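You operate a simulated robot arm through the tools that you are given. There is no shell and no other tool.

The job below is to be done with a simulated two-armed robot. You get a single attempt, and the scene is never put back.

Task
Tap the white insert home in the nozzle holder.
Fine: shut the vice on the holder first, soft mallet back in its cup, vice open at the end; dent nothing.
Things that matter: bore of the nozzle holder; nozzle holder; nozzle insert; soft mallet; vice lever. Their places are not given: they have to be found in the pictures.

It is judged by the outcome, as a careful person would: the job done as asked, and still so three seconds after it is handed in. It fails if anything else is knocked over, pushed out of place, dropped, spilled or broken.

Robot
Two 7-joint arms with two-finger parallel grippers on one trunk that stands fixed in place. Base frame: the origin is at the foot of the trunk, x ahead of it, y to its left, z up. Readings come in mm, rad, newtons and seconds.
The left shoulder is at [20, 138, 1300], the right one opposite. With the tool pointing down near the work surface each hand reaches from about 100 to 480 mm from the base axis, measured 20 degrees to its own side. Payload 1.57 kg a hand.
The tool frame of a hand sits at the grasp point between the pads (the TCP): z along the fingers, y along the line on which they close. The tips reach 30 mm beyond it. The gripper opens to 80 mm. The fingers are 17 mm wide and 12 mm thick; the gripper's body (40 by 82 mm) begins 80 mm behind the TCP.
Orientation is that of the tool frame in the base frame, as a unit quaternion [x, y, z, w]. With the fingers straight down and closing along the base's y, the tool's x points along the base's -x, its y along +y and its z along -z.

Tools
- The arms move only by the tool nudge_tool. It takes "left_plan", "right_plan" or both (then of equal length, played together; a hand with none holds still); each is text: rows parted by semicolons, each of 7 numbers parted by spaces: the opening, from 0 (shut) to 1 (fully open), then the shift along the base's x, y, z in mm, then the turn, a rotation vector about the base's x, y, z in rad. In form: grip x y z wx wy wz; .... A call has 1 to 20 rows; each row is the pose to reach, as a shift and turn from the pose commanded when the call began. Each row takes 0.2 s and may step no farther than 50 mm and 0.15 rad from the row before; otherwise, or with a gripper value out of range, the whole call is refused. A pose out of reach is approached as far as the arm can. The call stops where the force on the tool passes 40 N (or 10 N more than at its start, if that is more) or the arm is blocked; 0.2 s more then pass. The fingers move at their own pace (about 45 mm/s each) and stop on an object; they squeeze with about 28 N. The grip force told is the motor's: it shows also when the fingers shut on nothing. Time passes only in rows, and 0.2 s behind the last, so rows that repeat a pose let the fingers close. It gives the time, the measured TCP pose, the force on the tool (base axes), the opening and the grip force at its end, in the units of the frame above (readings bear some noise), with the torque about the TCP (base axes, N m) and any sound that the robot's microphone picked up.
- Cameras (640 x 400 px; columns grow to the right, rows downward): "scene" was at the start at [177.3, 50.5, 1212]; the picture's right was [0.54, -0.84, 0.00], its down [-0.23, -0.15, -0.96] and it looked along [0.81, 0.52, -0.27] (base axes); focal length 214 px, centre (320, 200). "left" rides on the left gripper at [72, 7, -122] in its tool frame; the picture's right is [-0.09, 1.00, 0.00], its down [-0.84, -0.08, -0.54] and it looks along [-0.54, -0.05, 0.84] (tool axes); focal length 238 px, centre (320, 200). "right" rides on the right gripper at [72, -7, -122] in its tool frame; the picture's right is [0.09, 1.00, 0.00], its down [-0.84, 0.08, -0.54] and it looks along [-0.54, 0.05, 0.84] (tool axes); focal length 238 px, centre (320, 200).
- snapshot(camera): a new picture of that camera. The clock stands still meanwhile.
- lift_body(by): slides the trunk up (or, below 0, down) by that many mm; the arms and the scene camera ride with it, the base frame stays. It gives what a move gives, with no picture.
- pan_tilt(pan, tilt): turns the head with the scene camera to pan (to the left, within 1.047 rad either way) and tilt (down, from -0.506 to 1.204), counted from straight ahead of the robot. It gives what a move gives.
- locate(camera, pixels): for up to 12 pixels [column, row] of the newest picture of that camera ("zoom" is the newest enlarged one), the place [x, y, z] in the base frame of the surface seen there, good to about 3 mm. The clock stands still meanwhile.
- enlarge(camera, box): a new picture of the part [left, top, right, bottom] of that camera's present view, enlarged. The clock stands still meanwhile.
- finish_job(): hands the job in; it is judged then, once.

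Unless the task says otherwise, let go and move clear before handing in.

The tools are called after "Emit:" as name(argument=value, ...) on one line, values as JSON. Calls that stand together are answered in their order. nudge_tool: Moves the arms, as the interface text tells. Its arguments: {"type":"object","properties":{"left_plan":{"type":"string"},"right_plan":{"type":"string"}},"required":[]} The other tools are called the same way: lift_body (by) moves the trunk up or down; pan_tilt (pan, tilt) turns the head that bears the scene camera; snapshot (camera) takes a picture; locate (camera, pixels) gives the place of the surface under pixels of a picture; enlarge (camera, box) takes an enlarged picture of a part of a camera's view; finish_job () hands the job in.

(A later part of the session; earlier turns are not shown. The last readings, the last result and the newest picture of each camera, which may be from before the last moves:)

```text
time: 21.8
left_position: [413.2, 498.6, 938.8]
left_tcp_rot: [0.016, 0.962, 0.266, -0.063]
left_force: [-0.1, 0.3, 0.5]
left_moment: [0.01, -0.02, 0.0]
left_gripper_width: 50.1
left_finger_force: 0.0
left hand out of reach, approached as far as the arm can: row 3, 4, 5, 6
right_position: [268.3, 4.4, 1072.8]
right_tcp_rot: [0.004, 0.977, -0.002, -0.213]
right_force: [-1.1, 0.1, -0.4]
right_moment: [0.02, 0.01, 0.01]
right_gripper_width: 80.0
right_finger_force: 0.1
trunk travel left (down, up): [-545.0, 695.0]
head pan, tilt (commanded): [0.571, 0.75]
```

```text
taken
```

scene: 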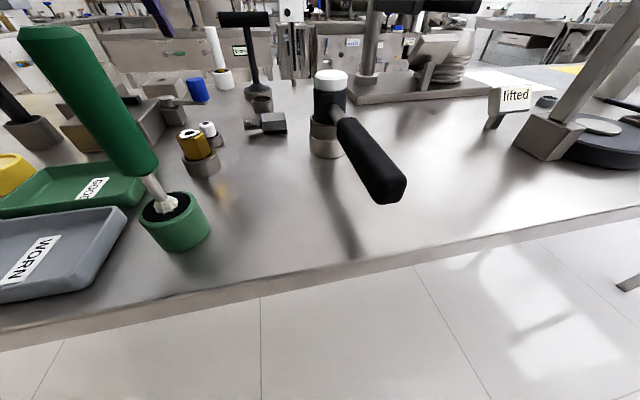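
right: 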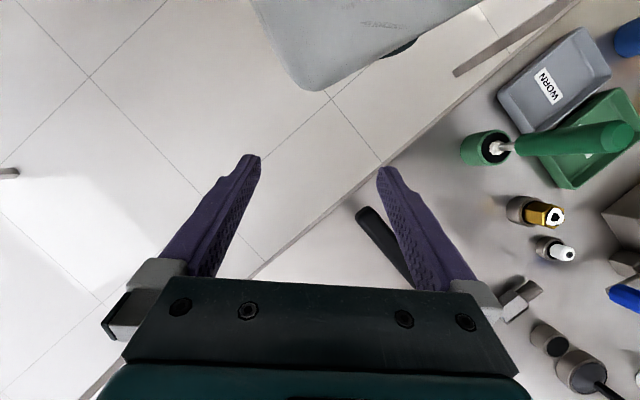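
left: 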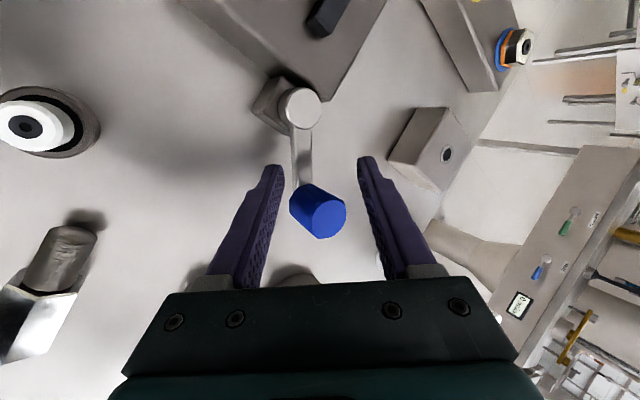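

The arm ran out of reach because my yaw also swung the tilt sideways. I'll note the knob's position, then back off along the tool axis to re-orient with the lean pointing outward.

Emit:
locate(camera="left", pixels=[[329, 217], [322, 210], [337, 222], [300, 108], [303, 150]])

Emit:
nudge_tool(left_plan="0.625 4 -18 30 0 0 0; 0.75 8 -36 60 0 0 0; 0.75 4 -48 90 0 0 0; 0.75 4 -48 90 0 0 0")

Emit:
snapshot(camera="left")

```text
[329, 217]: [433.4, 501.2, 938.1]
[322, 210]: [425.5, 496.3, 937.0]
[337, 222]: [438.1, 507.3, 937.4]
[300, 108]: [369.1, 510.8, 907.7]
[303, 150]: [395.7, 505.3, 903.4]
```

```text
time: 23.0
left_position: [412.0, 459.1, 991.0]
left_tcp_rot: [0.022, 0.959, 0.262, -0.11]
left_force: [0.5, 0.4, 0.6]
left_moment: [-0.02, 0.03, -0.02]
left_gripper_width: 59.7
left_finger_force: 0.2
left hand out of reach, approached as far as the arm can: row 1, 2, 3, 4
right_position: [268.0, 5.8, 1073.7]
right_tcp_rot: [0.004, 0.977, -0.002, -0.213]
right_force: [-0.1, 0.1, 0.2]
right_moment: [0.01, -0.02, 0.01]
right_gripper_width: 80.0
right_finger_force: 0.1
trunk travel left (down, up): [-545.0, 695.0]
head pan, tilt (commanded): [0.571, 0.75]
stopped in row 4 (left hand): the arm was blocked; the commanded pose is now the measured one
```

```text
taken
```

left: 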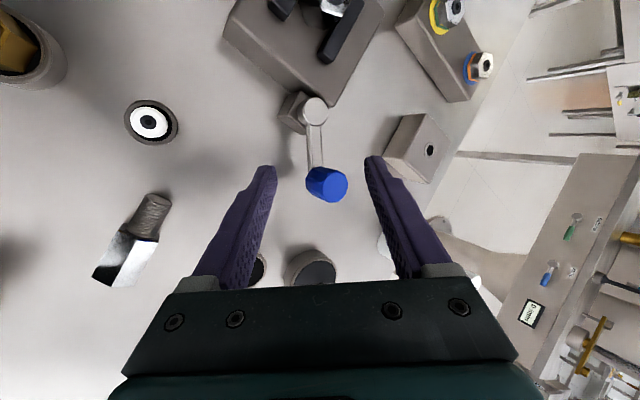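

The lever rests at about −9° (knob (432,501), pivot (369,511)). I'll re-orient here in the air: lean outward toward azimuth 45°, closing axis about 95°.

Emit:
nudge_tool(left_plan="0.75 -3 1 2 -0.02 -0.127 -0.026; 0.75 -7 2 4 -0.041 -0.253 -0.052; 0.75 -10 3 6 -0.061 -0.38 -0.077; 0.75 -14 4 8 -0.082 -0.506 -0.103; 0.75 -17 5 8 -0.102 -0.633 -0.129; 0.75 -17 5 8 -0.102 -0.633 -0.129")

Emit:
snapshot(camera="left")

```text
time: 24.4
left_position: [498.5, 519.6, 999.2]
left_tcp_rot: [0.011, 0.956, 0.212, 0.205]
left_force: [0.5, 0.8, 0.1]
left_moment: [0.01, -0.01, -0.01]
left_gripper_width: 60.0
left_finger_force: 0.0
left hand out of reach, approached as far as the arm can: row 1, 2, 3, 4, 5, 6
right_position: [268.5, 5.3, 1073.7]
right_tcp_rot: [0.003, 0.977, -0.002, -0.214]
right_force: [0.0, -0.4, 0.6]
right_moment: [0.02, -0.02, -0.03]
right_gripper_width: 79.9
right_finger_force: 0.1
trunk travel left (down, up): [-545.0, 695.0]
head pan, tilt (commanded): [0.571, 0.75]
```

```text
taken
```

left: 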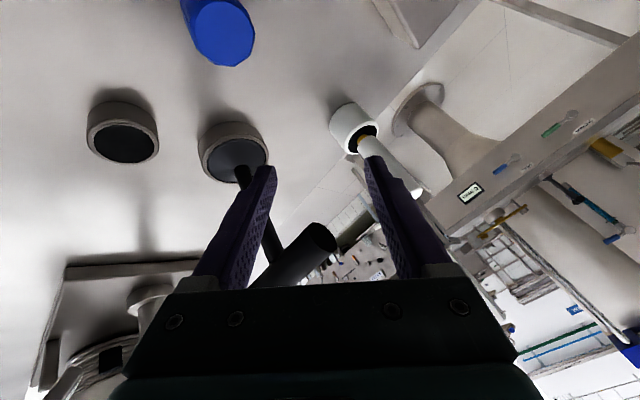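

The arm overshot to (498,520,999), close to the T-handle (visible between the fingers at (295,260)) though with no contact force. I'll draw back gently away from it, up and inward, watching whether the pose is reachable.

Emit:
nudge_tool(left_plan="0.75 -12 -10 10 0 0 0; 0.75 -24 -20 20 0 0 0; 0.75 -40 -28 25 0 0 0; 0.75 -40 -28 25 0 0 0")

Emit:
snapshot(camera="left")

Emit:
snapshot(camera="scene")

```text
time: 25.6
left_position: [483.1, 523.5, 992.1]
left_tcp_rot: [0.013, 0.962, 0.213, 0.169]
left_force: [0.4, -0.3, -0.1]
left_moment: [-0.01, -0.01, -0.02]
left_gripper_width: 60.0
left_finger_force: 0.2
left hand out of reach, approached as far as the arm can: row 1, 2, 3, 4
right_position: [268.5, 5.2, 1073.4]
right_tcp_rot: [0.004, 0.977, -0.002, -0.214]
right_force: [-0.7, 0.1, 0.7]
right_moment: [-0.02, 0.02, -0.01]
right_gripper_width: 80.1
right_finger_force: 0.0
trunk travel left (down, up): [-545.0, 695.0]
head pan, tilt (commanded): [0.571, 0.75]
stopped in row 4 (left hand): the arm was blocked; the commanded pose is now the measured one
```

```text
taken
```

left: 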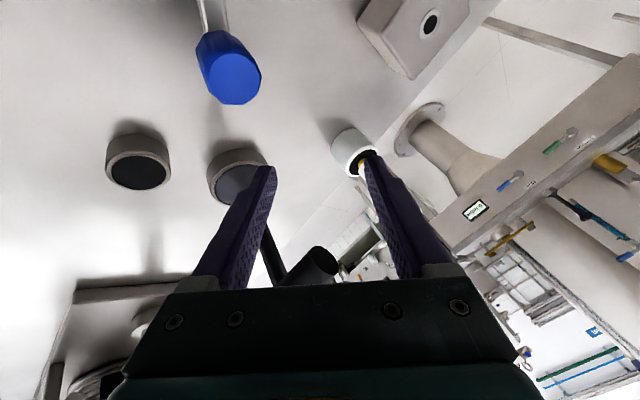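

```text
taken
```

scene: 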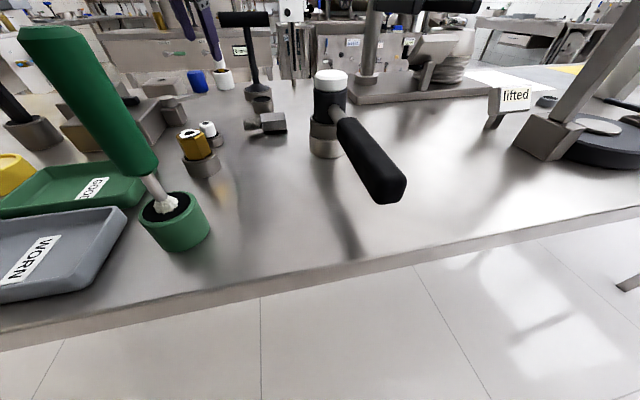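

The readings suggest the arm is stretched straight and hard to bend back. I'll try a steady pull straight toward the shoulder in small steps.

Emit:
nudge_tool(left_plan="0.75 -8 -6 0 0 0 0; 0.75 -16 -12 0 0 0 0; 0.75 -24 -19 0 0 0 0; 0.75 -32 -25 0 0 0 0; 0.75 -40 -32 0 0 0 0; 0.75 -48 -38 0 0 0 0; 0.75 -56 -44 0 0 0 0; 0.75 -64 -50 0 0 0 0")

```text
time: 27.4
left_position: [482.9, 524.4, 992.1]
left_tcp_rot: [0.013, 0.963, 0.212, 0.169]
left_force: [0.2, -0.8, 0.1]
left_moment: [0.03, -0.01, 0.02]
left_gripper_width: 60.3
left_finger_force: 0.0
left hand out of reach, approached as far as the arm can: row 1, 2, 3, 4, 5, 6, 7, 8
right_position: [268.6, 5.4, 1072.7]
right_tcp_rot: [0.004, 0.977, -0.002, -0.212]
right_force: [0.0, 0.5, 0.2]
right_moment: [0.0, -0.02, 0.01]
right_gripper_width: 80.1
right_finger_force: 0.1
trunk travel left (down, up): [-545.0, 695.0]
head pan, tilt (commanded): [0.571, 0.75]
```

No movement inward. I'll probe other directions: first a rise of 30 mm with a bit of outward tilt.

Emit:
nudge_tool(left_plan="0.75 0 0 10 0 0 0; 0.75 0 0 20 0 0 0; 0.75 0 0 35 0 0 0; 0.75 0 0 35 0 0 0")

Emit:
nudge_tool(left_plan="0.75 -10 -10 20 0 -0.12 0; 0.75 -20 -20 40 0 -0.24 0; 0.75 -30 -30 60 0 -0.36 0; 0.75 -40 -40 80 0 -0.48 0; 0.75 -40 -40 80 0 -0.48 0")

```text
time: 28.6
left_position: [472.6, 516.0, 988.2]
left_tcp_rot: [0.029, 0.969, 0.21, 0.128]
left_force: [-0.6, -0.1, 0.0]
left_moment: [0.03, 0.0, 0.0]
left_gripper_width: 59.7
left_finger_force: 0.0
right_position: [268.3, 6.1, 1071.4]
right_tcp_rot: [0.004, 0.977, -0.001, -0.213]
right_force: [-1.1, -0.2, -0.8]
right_moment: [0.0, -0.01, 0.0]
right_gripper_width: 80.1
right_finger_force: 0.1
trunk travel left (down, up): [-545.0, 695.0]
head pan, tilt (commanded): [0.571, 0.75]
stopped in row 4 (left hand): the arm was blocked; the commanded pose is now the measured one
```

```text
time: 29.7
left_position: [511.2, 536.9, 1013.1]
left_tcp_rot: [0.002, 0.939, 0.207, 0.275]
left_force: [-10.5, -5.8, -3.6]
left_moment: [0.01, 0.17, -0.44]
left_gripper_width: 63.9
left_finger_force: 1.7
left hand out of reach, approached as far as the arm can: row 1, 2, 3, 4, 5
right_position: [267.2, 5.1, 1072.1]
right_tcp_rot: [0.004, 0.977, -0.002, -0.214]
right_force: [0.8, -0.1, 0.2]
right_moment: [-0.03, 0.01, 0.0]
right_gripper_width: 79.9
right_finger_force: 0.0
trunk travel left (down, up): [-545.0, 695.0]
head pan, tilt (commanded): [0.571, 0.75]
stopped in row 5 (left hand): the arm was blocked; the commanded pose is now the measured one
```

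There is now a contact of about 12 N. I'll look from both cameras before moving again.

Emit:
snapshot(camera="left")

Emit:
enlarge(camera="scene", box=[120, 0, 320, 140])

Emit:
snapshot(camera="right")

```text
taken
```

left: 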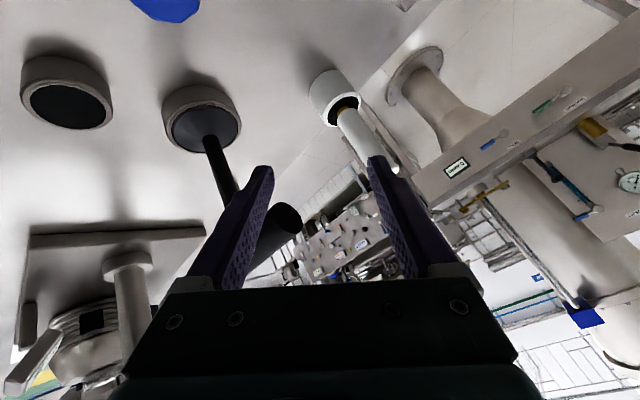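

```text
2.86 times, centred on (220, 70) of scene
```

zoom: 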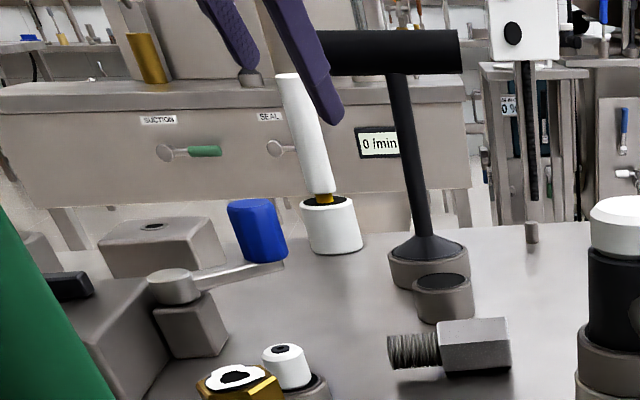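

```text
taken
```

right: 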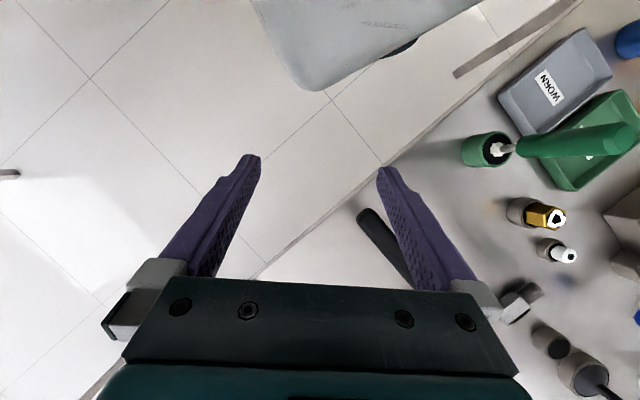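

The near finger is touching the end of the T-handle's bar (left view (285,215)). I'll reverse the last move right away.

Emit:
nudge_tool(left_plan="0.75 -12 -6 -7 0 0.1 0; 0.75 -26 -13 -16 0 0.2 0; 0.75 -38 -20 -25 0 0.31 0; 0.75 -38 -20 -25 0 0.31 0")

Emit:
snapshot(camera="left")

Emit:
enlarge(camera="scene", box=[120, 0, 320, 140])

```text
time: 30.7
left_position: [475.4, 516.4, 993.1]
left_tcp_rot: [0.033, 0.969, 0.206, 0.133]
left_force: [-0.3, -0.2, 0.7]
left_moment: [0.0, 0.01, -0.01]
left_gripper_width: 60.0
left_finger_force: 0.0
right_position: [267.3, 5.2, 1073.5]
right_tcp_rot: [0.003, 0.977, -0.002, -0.213]
right_force: [0.7, -0.6, -1.1]
right_moment: [0.0, 0.02, 0.03]
right_gripper_width: 80.1
right_finger_force: 0.0
trunk travel left (down, up): [-545.0, 695.0]
head pan, tilt (commanded): [0.571, 0.75]
```

```text
taken
```

left: 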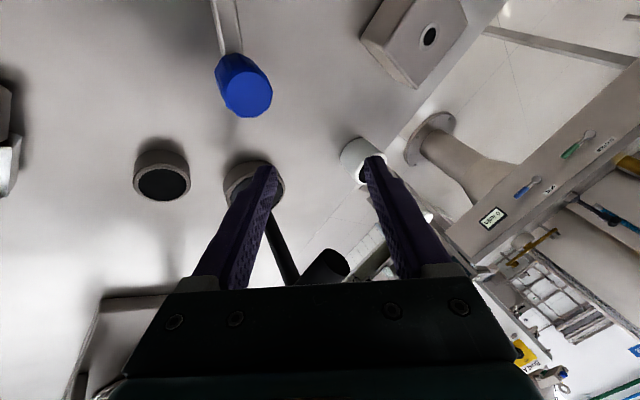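

```text
2.86 times, centred on (220, 70) of scene
```

zoom: 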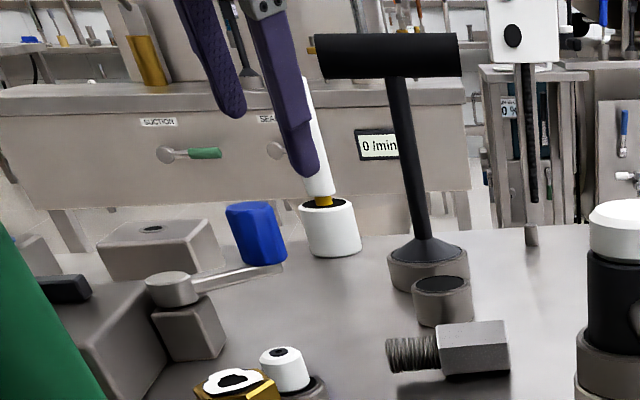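

Contact is gone and the T-handle still stands in its cup. Let me turn the head to see the left arm itself and find what blocks it.

Emit:
pan_tilt(pan=0.9, tilt=-0.1)

Emit:
snapshot(camera="scene")

```text
time: 31.9
left_position: [475.0, 517.0, 992.7]
left_tcp_rot: [0.032, 0.969, 0.205, 0.134]
left_force: [0.1, 0.0, 0.7]
left_moment: [0.0, -0.02, -0.02]
left_gripper_width: 60.1
left_finger_force: 0.0
right_position: [267.7, 6.4, 1072.7]
right_tcp_rot: [0.004, 0.977, -0.001, -0.214]
right_force: [0.6, -0.3, -0.9]
right_moment: [0.0, -0.02, -0.02]
right_gripper_width: 79.8
right_finger_force: 0.1
trunk travel left (down, up): [-545.0, 695.0]
head pan, tilt (commanded): [0.901, -0.099]
```

```text
taken
```

scene: 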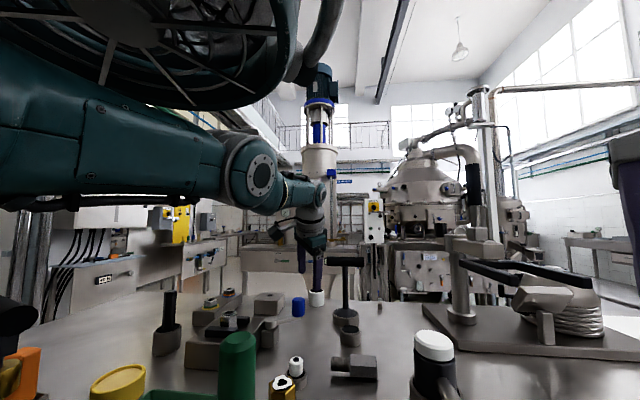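

The picture shows the forearm reaching over from the left, elbow bent outward, so the block is likely a wrist or elbow limit from my turning. I'll unwind the hand about its own axis back to the earlier good orientation, drawing inward and upward.

Emit:
nudge_tool(left_plan="0.75 -6 -5 3 0.035 0.05 -0.114; 0.75 -12 -10 6 0.07 0.1 -0.228; 0.75 -18 -15 9 0.106 0.151 -0.342; 0.75 -24 -20 12 0.142 0.202 -0.457")

Emit:
snapshot(camera="left")

```text
time: 32.9
left_position: [466.0, 515.1, 989.3]
left_tcp_rot: [0.279, 0.931, 0.226, 0.062]
left_force: [-0.1, 0.3, -0.7]
left_moment: [-0.03, 0.0, -0.05]
left_gripper_width: 60.3
left_finger_force: 0.1
left hand out of reach, approached as far as the arm can: row 1, 2, 3, 4
right_position: [267.7, 5.1, 1072.5]
right_tcp_rot: [0.004, 0.977, -0.002, -0.214]
right_force: [-0.4, -0.1, 0.4]
right_moment: [0.0, 0.04, 0.0]
right_gripper_width: 80.1
right_finger_force: 0.0
trunk travel left (down, up): [-545.0, 695.0]
head pan, tilt (commanded): [0.901, -0.099]
```

```text
taken
```

left: 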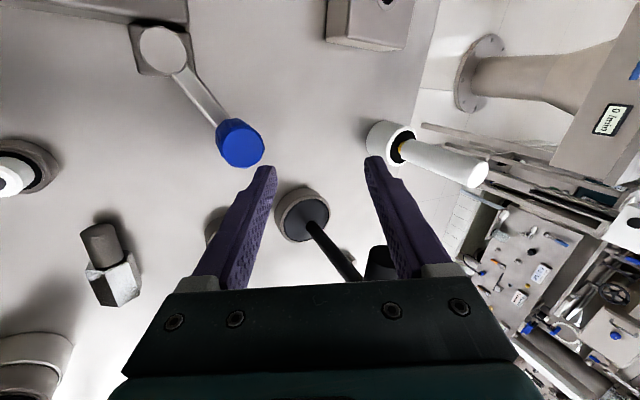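

The wrist positions so far all lie about 500 mm from the shoulder, so the arm is stuck near full stretch. I'll raise the trunk by 150 mm so the hand is clear of everything, and free the arm there.

Emit:
lift_body(by=150)

Emit:
nudge_tool(left_plan="0.75 -20 20 0 0 0 0; 0.75 -40 40 0 0 0 0; 0.75 -60 60 0 0 0 0; 0.75 -60 60 0 0 0 0")

```text
time: 34.6
left_position: [468.1, 513.0, 1139.7]
left_tcp_rot: [0.28, 0.931, 0.227, 0.06]
left_force: [-0.6, 0.3, -0.4]
left_moment: [0.02, 0.01, -0.01]
left_gripper_width: 59.9
left_finger_force: 0.1
right_position: [267.9, 6.5, 1222.5]
right_tcp_rot: [0.004, 0.977, -0.002, -0.214]
right_force: [0.3, -0.1, 0.7]
right_moment: [-0.01, 0.0, -0.02]
right_gripper_width: 80.2
right_finger_force: 0.0
trunk travel left (down, up): [-695.0, 545.0]
head pan, tilt (commanded): [0.901, -0.099]
```

```text
time: 35.6
left_position: [426.8, 572.0, 1141.3]
left_tcp_rot: [0.293, 0.927, 0.226, 0.059]
left_force: [-0.1, 0.6, 0.1]
left_moment: [0.0, -0.01, -0.02]
left_gripper_width: 59.8
left_finger_force: 0.1
left hand out of reach, approached as far as the arm can: row 1, 2, 3, 4
right_position: [267.2, 5.5, 1223.4]
right_tcp_rot: [0.002, 0.977, -0.002, -0.214]
right_force: [0.2, 0.0, 0.2]
right_moment: [-0.02, -0.03, 0.03]
right_gripper_width: 80.0
right_finger_force: 0.2
trunk travel left (down, up): [-695.0, 545.0]
head pan, tilt (commanded): [0.901, -0.099]
```

It moved sideways freely. I'll now try an inward pull from here.

Emit:
nudge_tool(left_plan="0.75 -15 -15 -10 0 0 0; 0.75 -30 -30 -20 0 0 0; 0.75 -45 -45 -30 0 0 0; 0.75 -60 -60 -30 0 0 0; 0.75 -60 -60 -30 0 0 0")

Emit:
snapshot(camera="scene")

```text
time: 36.8
left_position: [429.7, 576.1, 1129.2]
left_tcp_rot: [0.28, 0.928, 0.232, 0.076]
left_force: [-0.4, -0.6, -0.1]
left_moment: [-0.04, -0.05, 0.01]
left_gripper_width: 59.7
left_finger_force: 0.1
left hand out of reach, approached as far as the arm can: row 1, 2, 3, 4, 5
right_position: [269.5, 5.3, 1222.6]
right_tcp_rot: [0.003, 0.977, -0.002, -0.214]
right_force: [-0.6, -0.4, 0.1]
right_moment: [0.02, 0.01, 0.0]
right_gripper_width: 79.8
right_finger_force: 0.0
trunk travel left (down, up): [-695.0, 545.0]
head pan, tilt (commanded): [0.901, -0.099]
```

```text
taken
```

scene: 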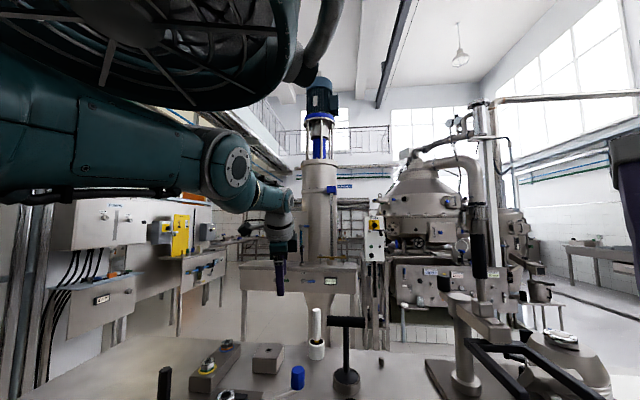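

The view shows the arm almost straight, from the elbow disc at (237,165) to the hand at (280,225). The elbow's axis is level, so I'll try raising, then lowering the hand to make it bend.

Emit:
nudge_tool(left_plan="0.75 0 0 20 0 0 0; 0.75 0 0 40 0 0 0; 0.75 0 0 60 0 0 0; 0.75 0 0 80 0 0 0; 0.75 0 0 80 0 0 0")

Emit:
snapshot(camera="scene")

```text
time: 38.0
left_position: [421.1, 575.6, 1198.6]
left_tcp_rot: [0.28, 0.931, 0.227, 0.062]
left_force: [-0.7, 0.7, 0.1]
left_moment: [0.01, -0.02, -0.01]
left_gripper_width: 59.9
left_finger_force: 0.1
left hand out of reach, approached as far as the arm can: row 4, 5
right_position: [268.6, 5.4, 1223.9]
right_tcp_rot: [0.003, 0.977, -0.002, -0.215]
right_force: [-0.2, 0.5, -0.6]
right_moment: [0.0, 0.01, 0.0]
right_gripper_width: 80.0
right_finger_force: 0.0
trunk travel left (down, up): [-695.0, 545.0]
head pan, tilt (commanded): [0.901, -0.099]
```

```text
taken
```

scene: 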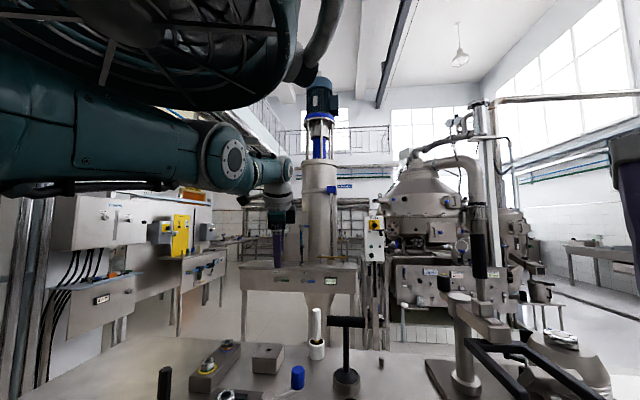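

It rises freely. Now I'll try the inward pull again at this height.

Emit:
nudge_tool(left_plan="0.75 -15 -15 0 0 0 0; 0.75 -30 -30 0 0 0 0; 0.75 -45 -45 0 0 0 0; 0.75 -60 -60 0 0 0 0; 0.75 -60 -60 0 0 0 0")

Emit:
snapshot(camera="scene")

```text
time: 39.2
left_position: [367.4, 512.5, 1212.1]
left_tcp_rot: [0.28, 0.928, 0.233, 0.076]
left_force: [-0.6, -0.2, 0.1]
left_moment: [0.01, -0.03, 0.01]
left_gripper_width: 59.9
left_finger_force: 0.0
right_position: [269.1, 6.2, 1223.9]
right_tcp_rot: [0.004, 0.977, -0.001, -0.214]
right_force: [-0.8, -0.3, -0.1]
right_moment: [-0.02, 0.06, 0.02]
right_gripper_width: 80.0
right_finger_force: 0.1
trunk travel left (down, up): [-695.0, 545.0]
head pan, tilt (commanded): [0.901, -0.099]
```

```text
taken
```

scene: 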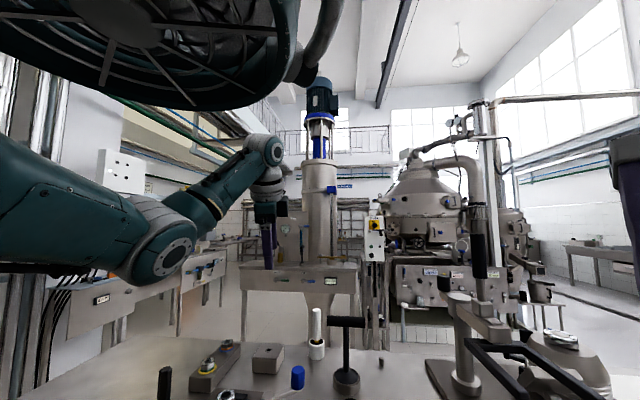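

That freed it: the elbow (at (160,250)) now bends properly downward. Before lowering again I'll check the table objects and the tall green tool near the elbow's path.

Emit:
pan_tilt(pan=0.9, tilt=0.75)

Emit:
snapshot(camera="scene")

```text
time: 40.4
left_position: [367.1, 513.7, 1212.1]
left_tcp_rot: [0.279, 0.929, 0.232, 0.076]
left_force: [-0.1, 0.1, -0.1]
left_moment: [0.03, -0.01, -0.03]
left_gripper_width: 60.2
left_finger_force: 0.0
right_position: [268.3, 5.7, 1221.7]
right_tcp_rot: [0.004, 0.977, -0.001, -0.214]
right_force: [0.1, 0.5, 0.1]
right_moment: [0.02, -0.01, 0.01]
right_gripper_width: 80.0
right_finger_force: 0.1
trunk travel left (down, up): [-695.0, 545.0]
head pan, tilt (commanded): [0.901, 0.75]
```

```text
taken
```

scene: 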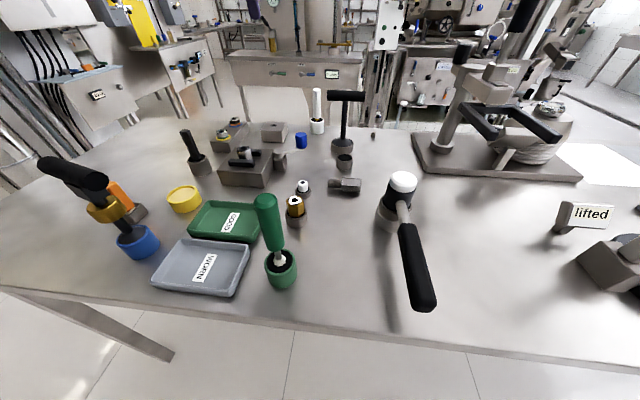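

Emit:
locate(camera="scene", pixels=[[266, 202], [278, 262], [282, 280], [80, 170], [135, 245], [235, 218], [200, 265], [183, 198], [302, 142], [403, 180], [418, 300], [400, 345]])

Emit:
enlarge(camera="scene", box=[180, 80, 380, 220])

```text
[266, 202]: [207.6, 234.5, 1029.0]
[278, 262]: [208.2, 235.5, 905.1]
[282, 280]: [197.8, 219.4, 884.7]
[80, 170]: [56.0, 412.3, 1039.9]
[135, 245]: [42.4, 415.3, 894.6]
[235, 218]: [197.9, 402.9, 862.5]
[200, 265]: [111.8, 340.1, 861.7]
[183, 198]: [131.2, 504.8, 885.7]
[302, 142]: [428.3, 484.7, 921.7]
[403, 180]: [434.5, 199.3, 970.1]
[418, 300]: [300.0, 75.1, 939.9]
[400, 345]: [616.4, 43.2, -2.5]
```

```text
2.86 times, centred on (280, 150) of scene
```

zoom: 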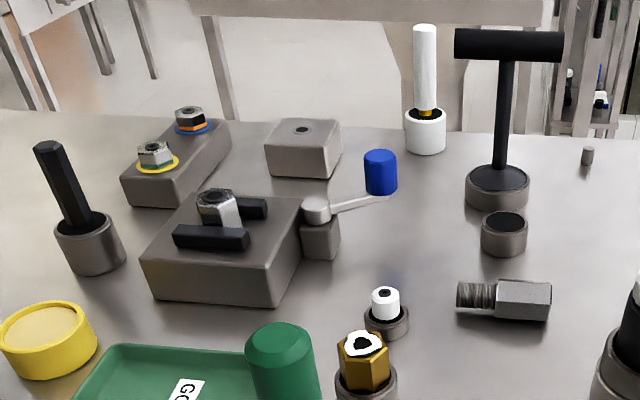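

The green tool stands at (208,235) up to z≈1030, under the forearm, so I'll keep the trunk high: lower just 30 mm. Then I'll turn the hand to lean 45° outward (azimuth 43°) with the closing axis near azimuth 105°, above the standoff point.

Emit:
lift_body(by=-30)

Emit:
nudge_tool(left_plan="0.69 0 -12 -5 -0.024 -0.097 0.087; 0.69 0 -25 -15 -0.049 -0.193 0.173; 0.69 -1 -38 -30 -0.073 -0.29 0.26; 0.69 -1 -50 -45 -0.097 -0.386 0.347; 0.69 -2 -62 -60 -0.122 -0.483 0.433; 0.69 -2 -75 -80 -0.146 -0.58 0.52; 0.69 -2 -75 -80 -0.146 -0.58 0.52")

Emit:
snapshot(camera="left")

Emit:
snapshot(camera="scene")

```text
time: 41.1
left_position: [369.1, 513.8, 1182.7]
left_tcp_rot: [0.279, 0.928, 0.233, 0.076]
left_force: [0.7, 0.3, -1.3]
left_moment: [-0.01, 0.0, -0.04]
left_gripper_width: 59.8
left_finger_force: 0.0
right_position: [268.6, 5.4, 1193.5]
right_tcp_rot: [0.004, 0.977, -0.001, -0.214]
right_force: [0.2, 0.5, 0.5]
right_moment: [-0.01, 0.0, 0.01]
right_gripper_width: 80.1
right_finger_force: 0.1
trunk travel left (down, up): [-665.0, 575.0]
head pan, tilt (commanded): [0.901, 0.75]
```

```text
time: 42.7
left_position: [365.9, 437.7, 1101.5]
left_tcp_rot: [-0.049, 0.922, 0.247, 0.294]
left_force: [0.9, -0.4, -0.1]
left_moment: [-0.03, 0.0, -0.03]
left_gripper_width: 55.3
left_finger_force: 0.1
right_position: [269.1, 5.7, 1193.5]
right_tcp_rot: [0.003, 0.977, -0.002, -0.213]
right_force: [0.4, -0.3, -0.1]
right_moment: [0.02, 0.02, -0.02]
right_gripper_width: 79.9
right_finger_force: 0.0
trunk travel left (down, up): [-665.0, 575.0]
head pan, tilt (commanded): [0.901, 0.75]
```

```text
taken
```

left: 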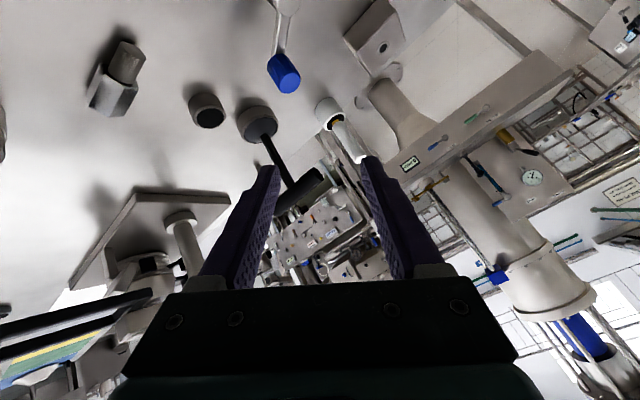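

```text
taken
```

scene: 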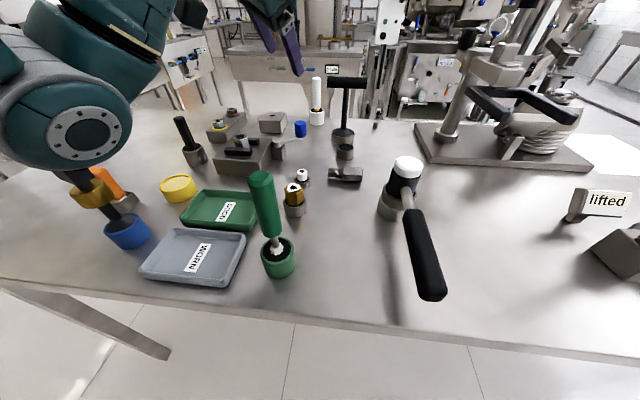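

The pose is reached. The elbow (80,130) looks near the black-handled tool at far left; I'll measure the gap.

Emit:
locate(camera="scene", pixels=[[80, 135], [20, 130], [60, 165], [110, 100], [75, 175], [95, 195], [130, 50], [10, 60], [125, 110], [100, 160]])

Emit:
enlarge(camera="scene", box=[0, 60, 200, 260])

```text
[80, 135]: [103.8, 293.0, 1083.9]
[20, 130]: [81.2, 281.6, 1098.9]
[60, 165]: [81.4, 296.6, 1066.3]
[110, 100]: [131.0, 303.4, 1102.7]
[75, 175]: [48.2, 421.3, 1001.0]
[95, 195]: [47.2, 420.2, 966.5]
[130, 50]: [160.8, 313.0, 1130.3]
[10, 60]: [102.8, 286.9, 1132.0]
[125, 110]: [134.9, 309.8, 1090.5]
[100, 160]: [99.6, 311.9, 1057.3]
```

```text
2.00 times, centred on (100, 160) of scene
```

zoom: 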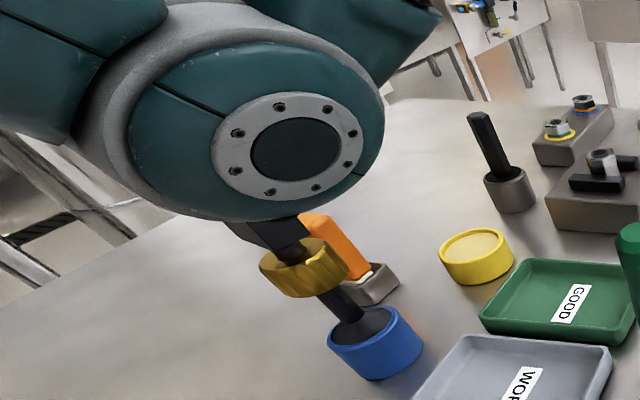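

The elbow clears the tools (bottom z≈1050). I'll go down to the standoff and then along the tool axis to re-cage the knob at (432,501), with a 55 mm opening.

Emit:
nudge_tool(left_plan="0.69 0 0 -43 0 0 0; 0.69 0 0 -86 0 0 0; 0.69 20 19 -114 0 0 0; 0.69 35 33 -135 0 0 0; 0.69 35 33 -135 0 0 0")

Emit:
snapshot(camera="left")

Emit:
snapshot(camera="scene")

```text
time: 43.9
left_position: [401.2, 470.1, 967.4]
left_tcp_rot: [-0.048, 0.923, 0.247, 0.293]
left_force: [-0.1, 0.2, 0.5]
left_moment: [0.0, 0.0, 0.01]
left_gripper_width: 55.1
left_finger_force: 0.1
right_position: [268.5, 6.0, 1192.7]
right_tcp_rot: [0.005, 0.977, -0.001, -0.214]
right_force: [-0.2, 0.2, 0.7]
right_moment: [0.0, -0.01, -0.03]
right_gripper_width: 80.1
right_finger_force: 0.0
trunk travel left (down, up): [-665.0, 575.0]
head pan, tilt (commanded): [0.901, 0.75]
```

```text
taken
```

left: 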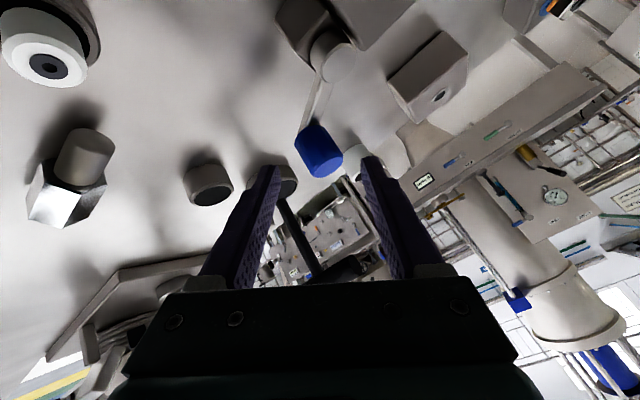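

```text
taken
```

scene: 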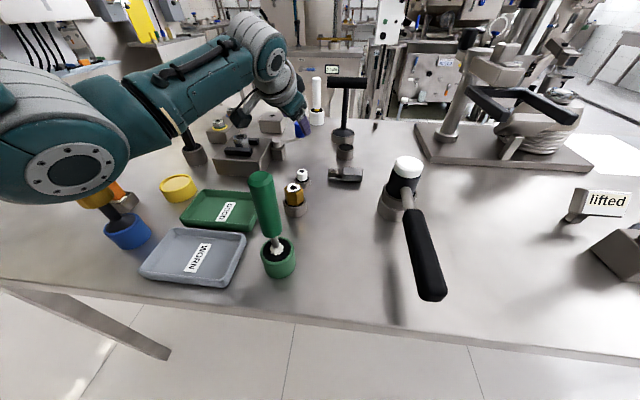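

The knob (319,150) is centred between the fingers. I'll check the elbow's height before going further.

Emit:
locate(camera="scene", pixels=[[75, 165], [60, 190], [75, 195], [90, 195], [100, 190], [20, 190], [118, 180], [92, 197]])

Emit:
enlarge(camera="scene", box=[0, 80, 200, 260])

```text
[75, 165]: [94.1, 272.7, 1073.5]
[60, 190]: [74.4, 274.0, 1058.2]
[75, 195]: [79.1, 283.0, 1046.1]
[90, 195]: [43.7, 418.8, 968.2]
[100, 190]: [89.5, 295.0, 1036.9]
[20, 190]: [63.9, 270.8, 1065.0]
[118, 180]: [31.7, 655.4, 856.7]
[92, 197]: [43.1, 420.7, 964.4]
```

```text
2.22 times, centred on (100, 170) of scene
```

zoom: 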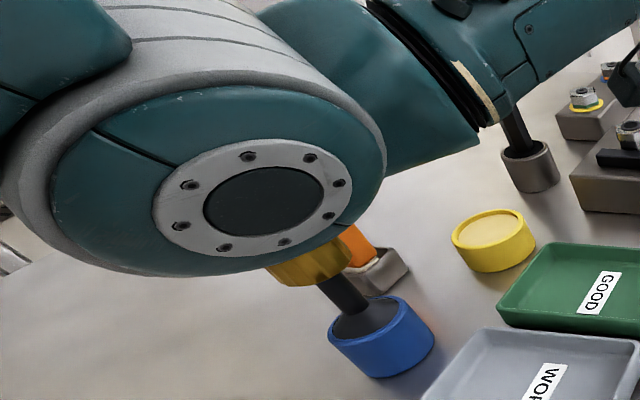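

The elbow bottom (z≈1037 at (89,295)) is about 100 mm in y from the black-handled tool and moving away from it. I'll continue to the caging position.

Emit:
nudge_tool(left_plan="0.69 9 9 -12 0 0 0; 0.69 18 17 -25 0 0 0; 0.69 26 26 -37 0 0 0; 0.69 26 26 -37 0 0 0")

Emit:
snapshot(camera="left")

Emit:
enlarge(camera="scene", box=[180, 70, 380, 210])

```text
time: 44.9
left_position: [427.4, 497.7, 930.6]
left_tcp_rot: [-0.048, 0.922, 0.247, 0.292]
left_force: [0.3, -0.9, -0.1]
left_moment: [-0.01, -0.02, 0.0]
left_gripper_width: 55.7
left_finger_force: 0.0
right_position: [267.3, 4.4, 1192.5]
right_tcp_rot: [0.004, 0.977, -0.002, -0.214]
right_force: [0.5, -0.2, -0.1]
right_moment: [0.04, -0.01, 0.01]
right_gripper_width: 80.1
right_finger_force: 0.0
trunk travel left (down, up): [-665.0, 575.0]
head pan, tilt (commanded): [0.901, 0.75]
```

```text
taken
```

left: 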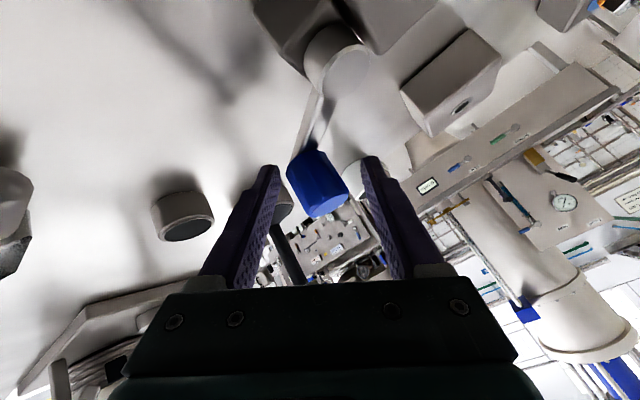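

```text
2.86 times, centred on (280, 140) of scene
```

zoom: 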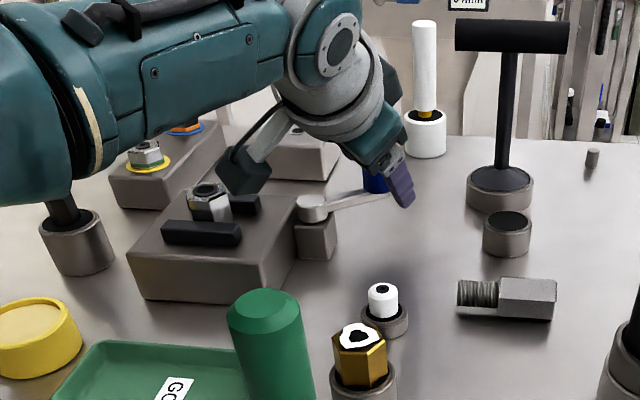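

The knob is caged again. I'll push it on in +y along its arc, in small steps, watching force and picture.

Emit:
nudge_tool(left_plan="0.69 1 5 0 0 0 0; 0.69 2 10 0 0 0 0; 0.69 2.3 13 0 0 0 0; 0.69 2.5 16 0 0 0 0; 0.69 2.7 19 0 0 0 0; 0.69 2.7 22 0 0 0 0")

Emit:
snapshot(camera="left")

```text
time: 46.3
left_position: [428.4, 519.5, 929.6]
left_tcp_rot: [-0.049, 0.922, 0.248, 0.293]
left_force: [0.1, -1.5, -0.7]
left_moment: [-0.01, 0.0, 0.0]
left_gripper_width: 57.0
left_finger_force: 1.6
right_position: [268.4, 5.8, 1193.4]
right_tcp_rot: [0.004, 0.977, -0.001, -0.214]
right_force: [0.7, 0.0, -0.3]
right_moment: [-0.02, 0.01, -0.04]
right_gripper_width: 79.6
right_finger_force: 0.0
trunk travel left (down, up): [-665.0, 575.0]
head pan, tilt (commanded): [0.901, 0.75]
```

```text
taken
```

left: 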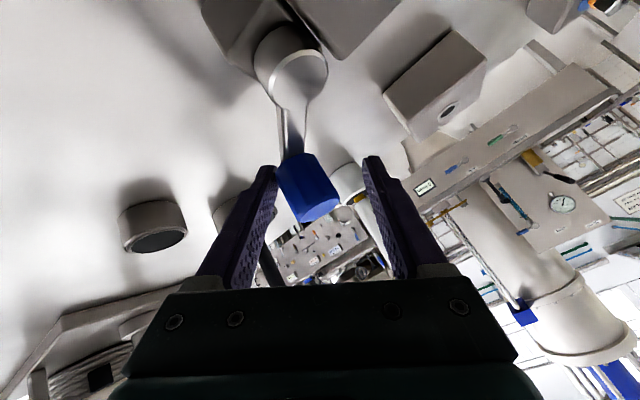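

The near finger touches the knob with ~1.5 N and it's moving. I'll continue.

Emit:
nudge_tool(left_plan="0.69 0 3 0 0 0 0; 0.69 0 6 0 0 0 0; 0.69 -0.3 9 0 0 0 0; 0.69 -0.7 12 0 0 0 0; 0.69 -1.2 15 0 0 0 0")

Emit:
snapshot(camera="left")

Emit:
enlarge(camera="scene", box=[180, 70, 380, 210])

```text
time: 47.5
left_position: [430.0, 530.9, 928.4]
left_tcp_rot: [-0.049, 0.923, 0.246, 0.292]
left_force: [2.6, -9.2, -0.2]
left_moment: [-0.23, -0.04, 0.0]
left_gripper_width: 64.2
left_finger_force: 4.9
right_position: [266.9, 4.4, 1193.8]
right_tcp_rot: [0.005, 0.977, -0.002, -0.213]
right_force: [0.3, -0.3, -0.2]
right_moment: [-0.01, 0.04, -0.01]
right_gripper_width: 79.8
right_finger_force: 0.1
trunk travel left (down, up): [-665.0, 575.0]
head pan, tilt (commanded): [0.901, 0.75]
```

```text
taken
```

left: 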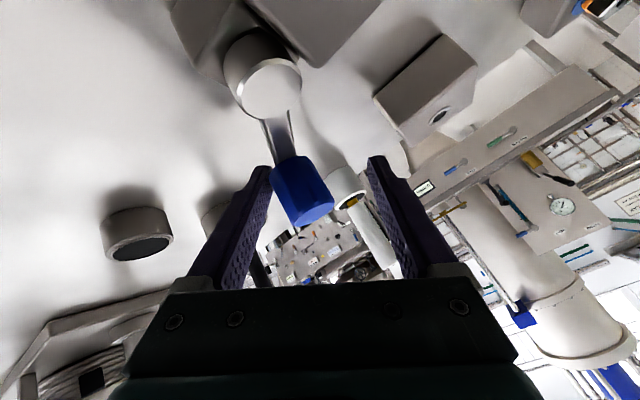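

```text
2.86 times, centred on (280, 140) of scene
```

zoom: 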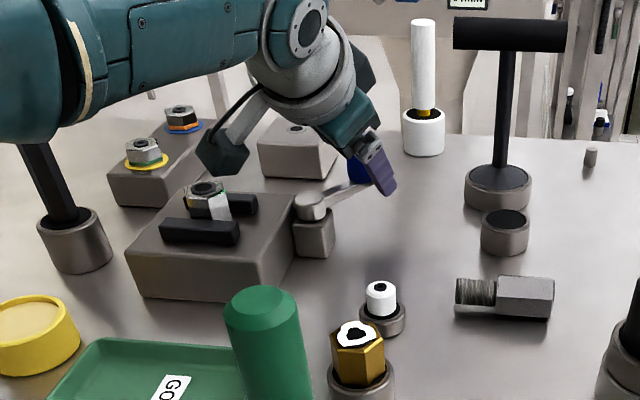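

The push now meets ~9 N and the finger is yielding (opening 64 mm). I'll locate the knob to see how far the lever has turned, and look at the jaws.

Emit:
locate(camera="left", pixels=[[310, 208], [302, 190], [320, 205], [270, 85], [280, 130]])

Emit:
enlarge(camera="scene", box=[210, 110, 310, 190])

Emit:
locate(camera="zoom", pixels=[[220, 185], [160, 240], [270, 240], [330, 180], [200, 160], [225, 160], [250, 200], [330, 165], [300, 190]])

```text
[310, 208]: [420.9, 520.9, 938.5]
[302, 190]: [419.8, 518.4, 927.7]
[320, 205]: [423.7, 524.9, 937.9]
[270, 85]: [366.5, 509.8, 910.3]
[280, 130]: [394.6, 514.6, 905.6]
```

```text
5.00 times, centred on (260, 150) of scene
```

zoom: 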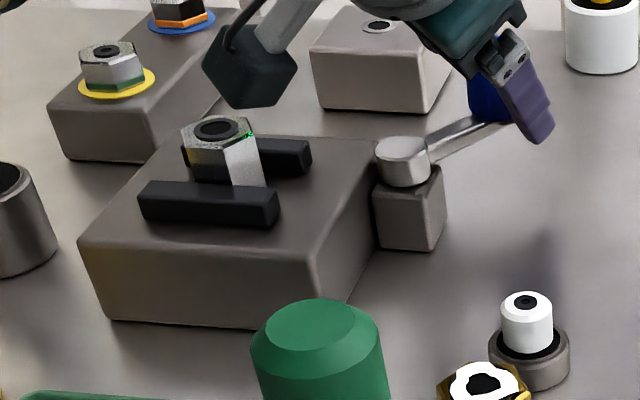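

```text
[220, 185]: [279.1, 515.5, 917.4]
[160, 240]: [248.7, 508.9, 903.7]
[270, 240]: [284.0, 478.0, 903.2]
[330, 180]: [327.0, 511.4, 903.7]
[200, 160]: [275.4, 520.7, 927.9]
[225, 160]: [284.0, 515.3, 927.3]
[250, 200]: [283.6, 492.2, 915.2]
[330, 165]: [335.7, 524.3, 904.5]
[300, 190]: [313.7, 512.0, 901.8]
```

The lever is now at about +10° (knob (423,521)). To make sure it's fully shut, I'll have the gripper press a little harder by commanding a smaller opening, and watch.

Emit:
nudge_tool(left_plan="0.6 0 0 0 0 0 0; 0.5 0 0 0 0 0 0; 0.5 0 0 0 0 0 0; 0.5 0 0 0 0 0 0")

Emit:
snapshot(camera="left")

Emit:
enlarge(camera="scene", box=[210, 110, 310, 190])

```text
time: 48.5
left_position: [428.9, 529.2, 927.2]
left_tcp_rot: [-0.048, 0.924, 0.243, 0.293]
left_force: [11.0, -14.2, -11.8]
left_moment: [-0.05, -0.16, 0.14]
left_gripper_width: 57.9
left_finger_force: 10.7
right_position: [268.9, 2.5, 1193.1]
right_tcp_rot: [0.005, 0.977, -0.003, -0.214]
right_force: [-0.3, -0.6, -0.4]
right_moment: [0.02, 0.02, 0.01]
right_gripper_width: 79.8
right_finger_force: 0.0
trunk travel left (down, up): [-665.0, 575.0]
head pan, tilt (commanded): [0.901, 0.75]
```

```text
taken
```

left: 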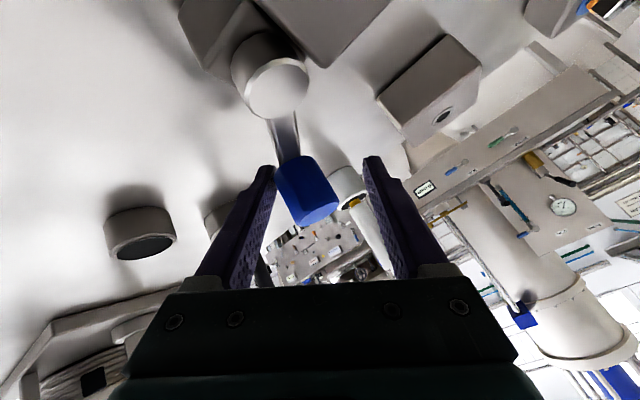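

```text
5.00 times, centred on (260, 150) of scene
```

zoom: 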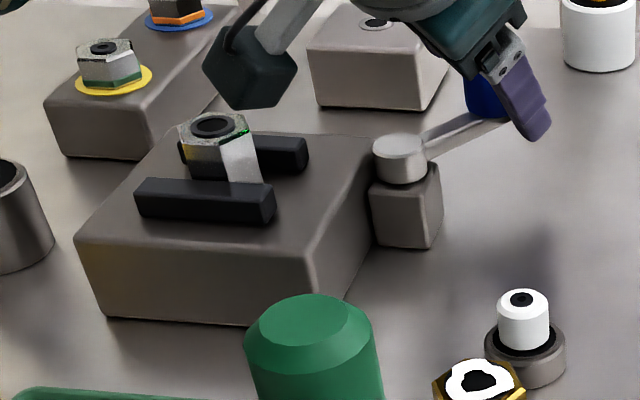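

Pressing with ~20 N moves it no further, so the lever is at its closed stop. I'll back the finger off and withdraw along the tool axis, then look at the vice from above.

Emit:
nudge_tool(left_plan="0.69 0 -5 0 0 0 0; 0.69 0 -10 0 0 0 0; 0.69 -10 -19 14 0 0 0; 0.69 -26 -34 36 0 0 0; 0.69 -45 -52 62 0 0 0; 0.69 -60 -66 95 0 0 0; 0.69 -60 -66 95 0 0 0")

Emit:
snapshot(camera="left")

Emit:
snapshot(camera="scene")

```text
time: 50.1
left_position: [366.7, 469.4, 1023.8]
left_tcp_rot: [-0.049, 0.922, 0.248, 0.293]
left_force: [0.1, -0.2, 0.2]
left_moment: [-0.05, -0.04, -0.02]
left_gripper_width: 55.4
left_finger_force: 0.0
right_position: [268.0, 6.0, 1193.9]
right_tcp_rot: [0.004, 0.977, -0.002, -0.213]
right_force: [0.7, -0.7, -0.1]
right_moment: [0.0, -0.03, -0.02]
right_gripper_width: 79.9
right_finger_force: 0.0
trunk travel left (down, up): [-665.0, 575.0]
head pan, tilt (commanded): [0.901, 0.75]
```

```text
taken
```

left: 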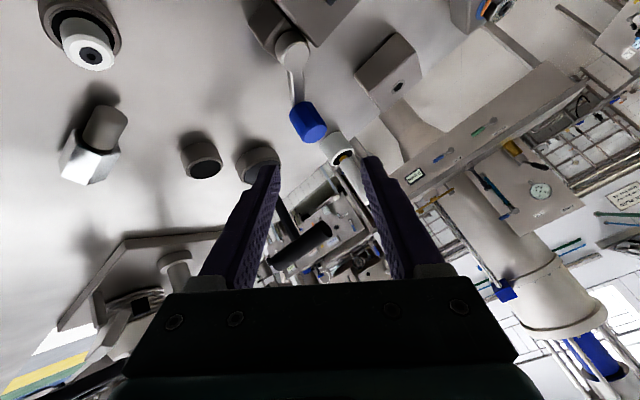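

```text
taken
```

scene: 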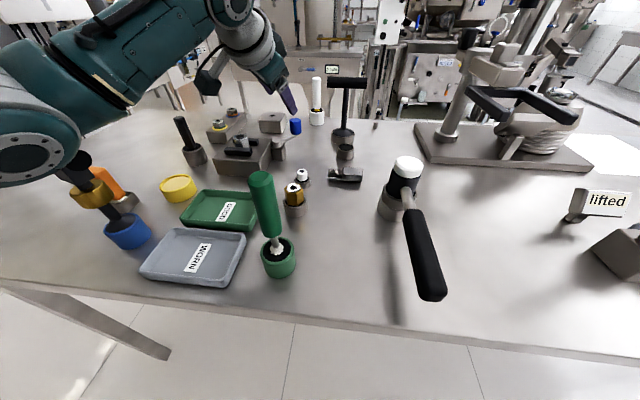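

The lever stays put (knob at (296,125)) and all objects stand. I'll go back to a straight-down pose above the vice for a close look at the jaws and the bore.

Emit:
nudge_tool(left_plan="0.8 -20 8 15 -0.085 0.1 -0.017; 0.9 -40 16 30 -0.17 0.2 -0.034; 1 -60 24 45 -0.255 0.3 -0.05; 1 -80 32 51 -0.339 0.401 -0.067; 1 -100 41 51 -0.424 0.501 -0.084; 1 -120 49 51 -0.509 0.602 -0.1; 1 -137 56 51 -0.509 0.602 -0.1; 1 -137 56 51 -0.509 0.602 -0.1")

Emit:
snapshot(camera="left")

Emit:
enlarge(camera="left", box=[250, 100, 390, 240])

```text
time: 51.9
left_position: [230.7, 524.5, 1077.4]
left_tcp_rot: [0.001, 1.0, -0.002, 0.001]
left_force: [-1.4, 0.4, 0.0]
left_moment: [-0.03, -0.04, -0.02]
left_gripper_width: 80.0
left_finger_force: 0.1
right_position: [268.4, 5.8, 1193.5]
right_tcp_rot: [0.004, 0.977, -0.001, -0.213]
right_force: [0.2, 0.7, -0.6]
right_moment: [0.01, 0.04, 0.01]
right_gripper_width: 79.7
right_finger_force: 0.1
trunk travel left (down, up): [-665.0, 575.0]
head pan, tilt (commanded): [0.901, 0.75]
```

```text
taken
```

left: 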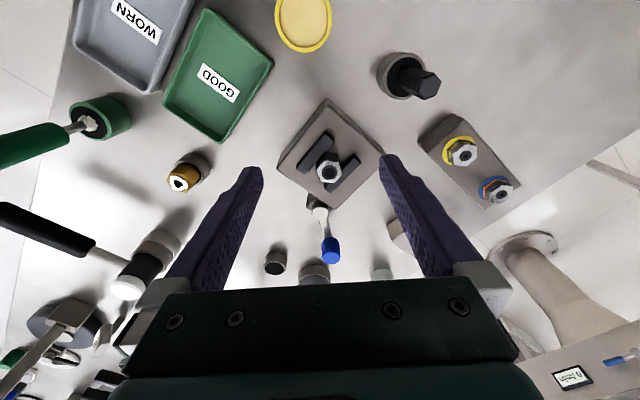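

```text
2.86 times, centred on (320, 170) of left
```

zoom: 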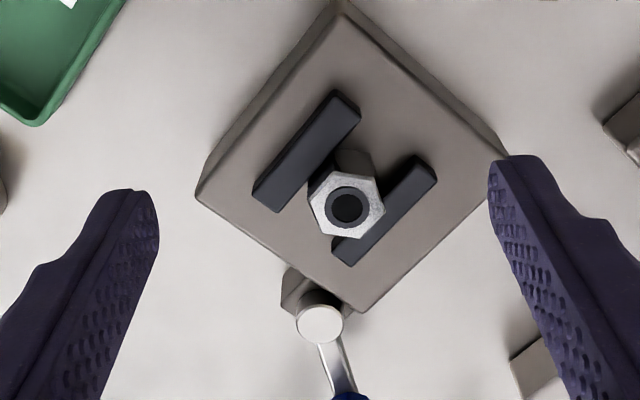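

The jaws have closed onto the holder (gap clearly smaller around (345,200)), and the lever points outward. Now I'll locate the bore and the clamped holder.

Emit:
locate(camera="zoom", pixels=[[347, 207], [347, 190], [347, 224], [330, 207], [364, 207], [320, 180], [372, 185], [385, 212], [357, 238], [315, 212], [320, 322], [340, 375]])

Emit:
enlarge(camera="left", box=[300, 140, 360, 200])

```text
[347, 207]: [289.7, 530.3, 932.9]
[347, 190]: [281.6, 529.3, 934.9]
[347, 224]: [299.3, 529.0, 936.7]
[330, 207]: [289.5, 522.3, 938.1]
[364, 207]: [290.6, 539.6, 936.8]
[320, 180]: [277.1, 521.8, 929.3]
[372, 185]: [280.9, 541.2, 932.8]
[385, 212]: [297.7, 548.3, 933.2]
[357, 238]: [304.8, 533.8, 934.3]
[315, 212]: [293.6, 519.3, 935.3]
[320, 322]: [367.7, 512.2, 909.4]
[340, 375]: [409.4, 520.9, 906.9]
```

```text
6.67 times, centred on (330, 170) of left
```

zoom: 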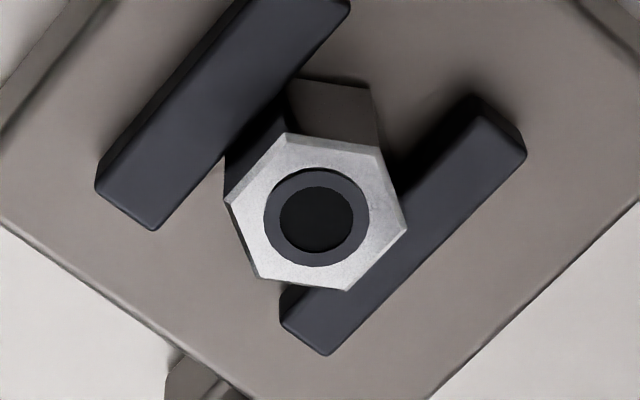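

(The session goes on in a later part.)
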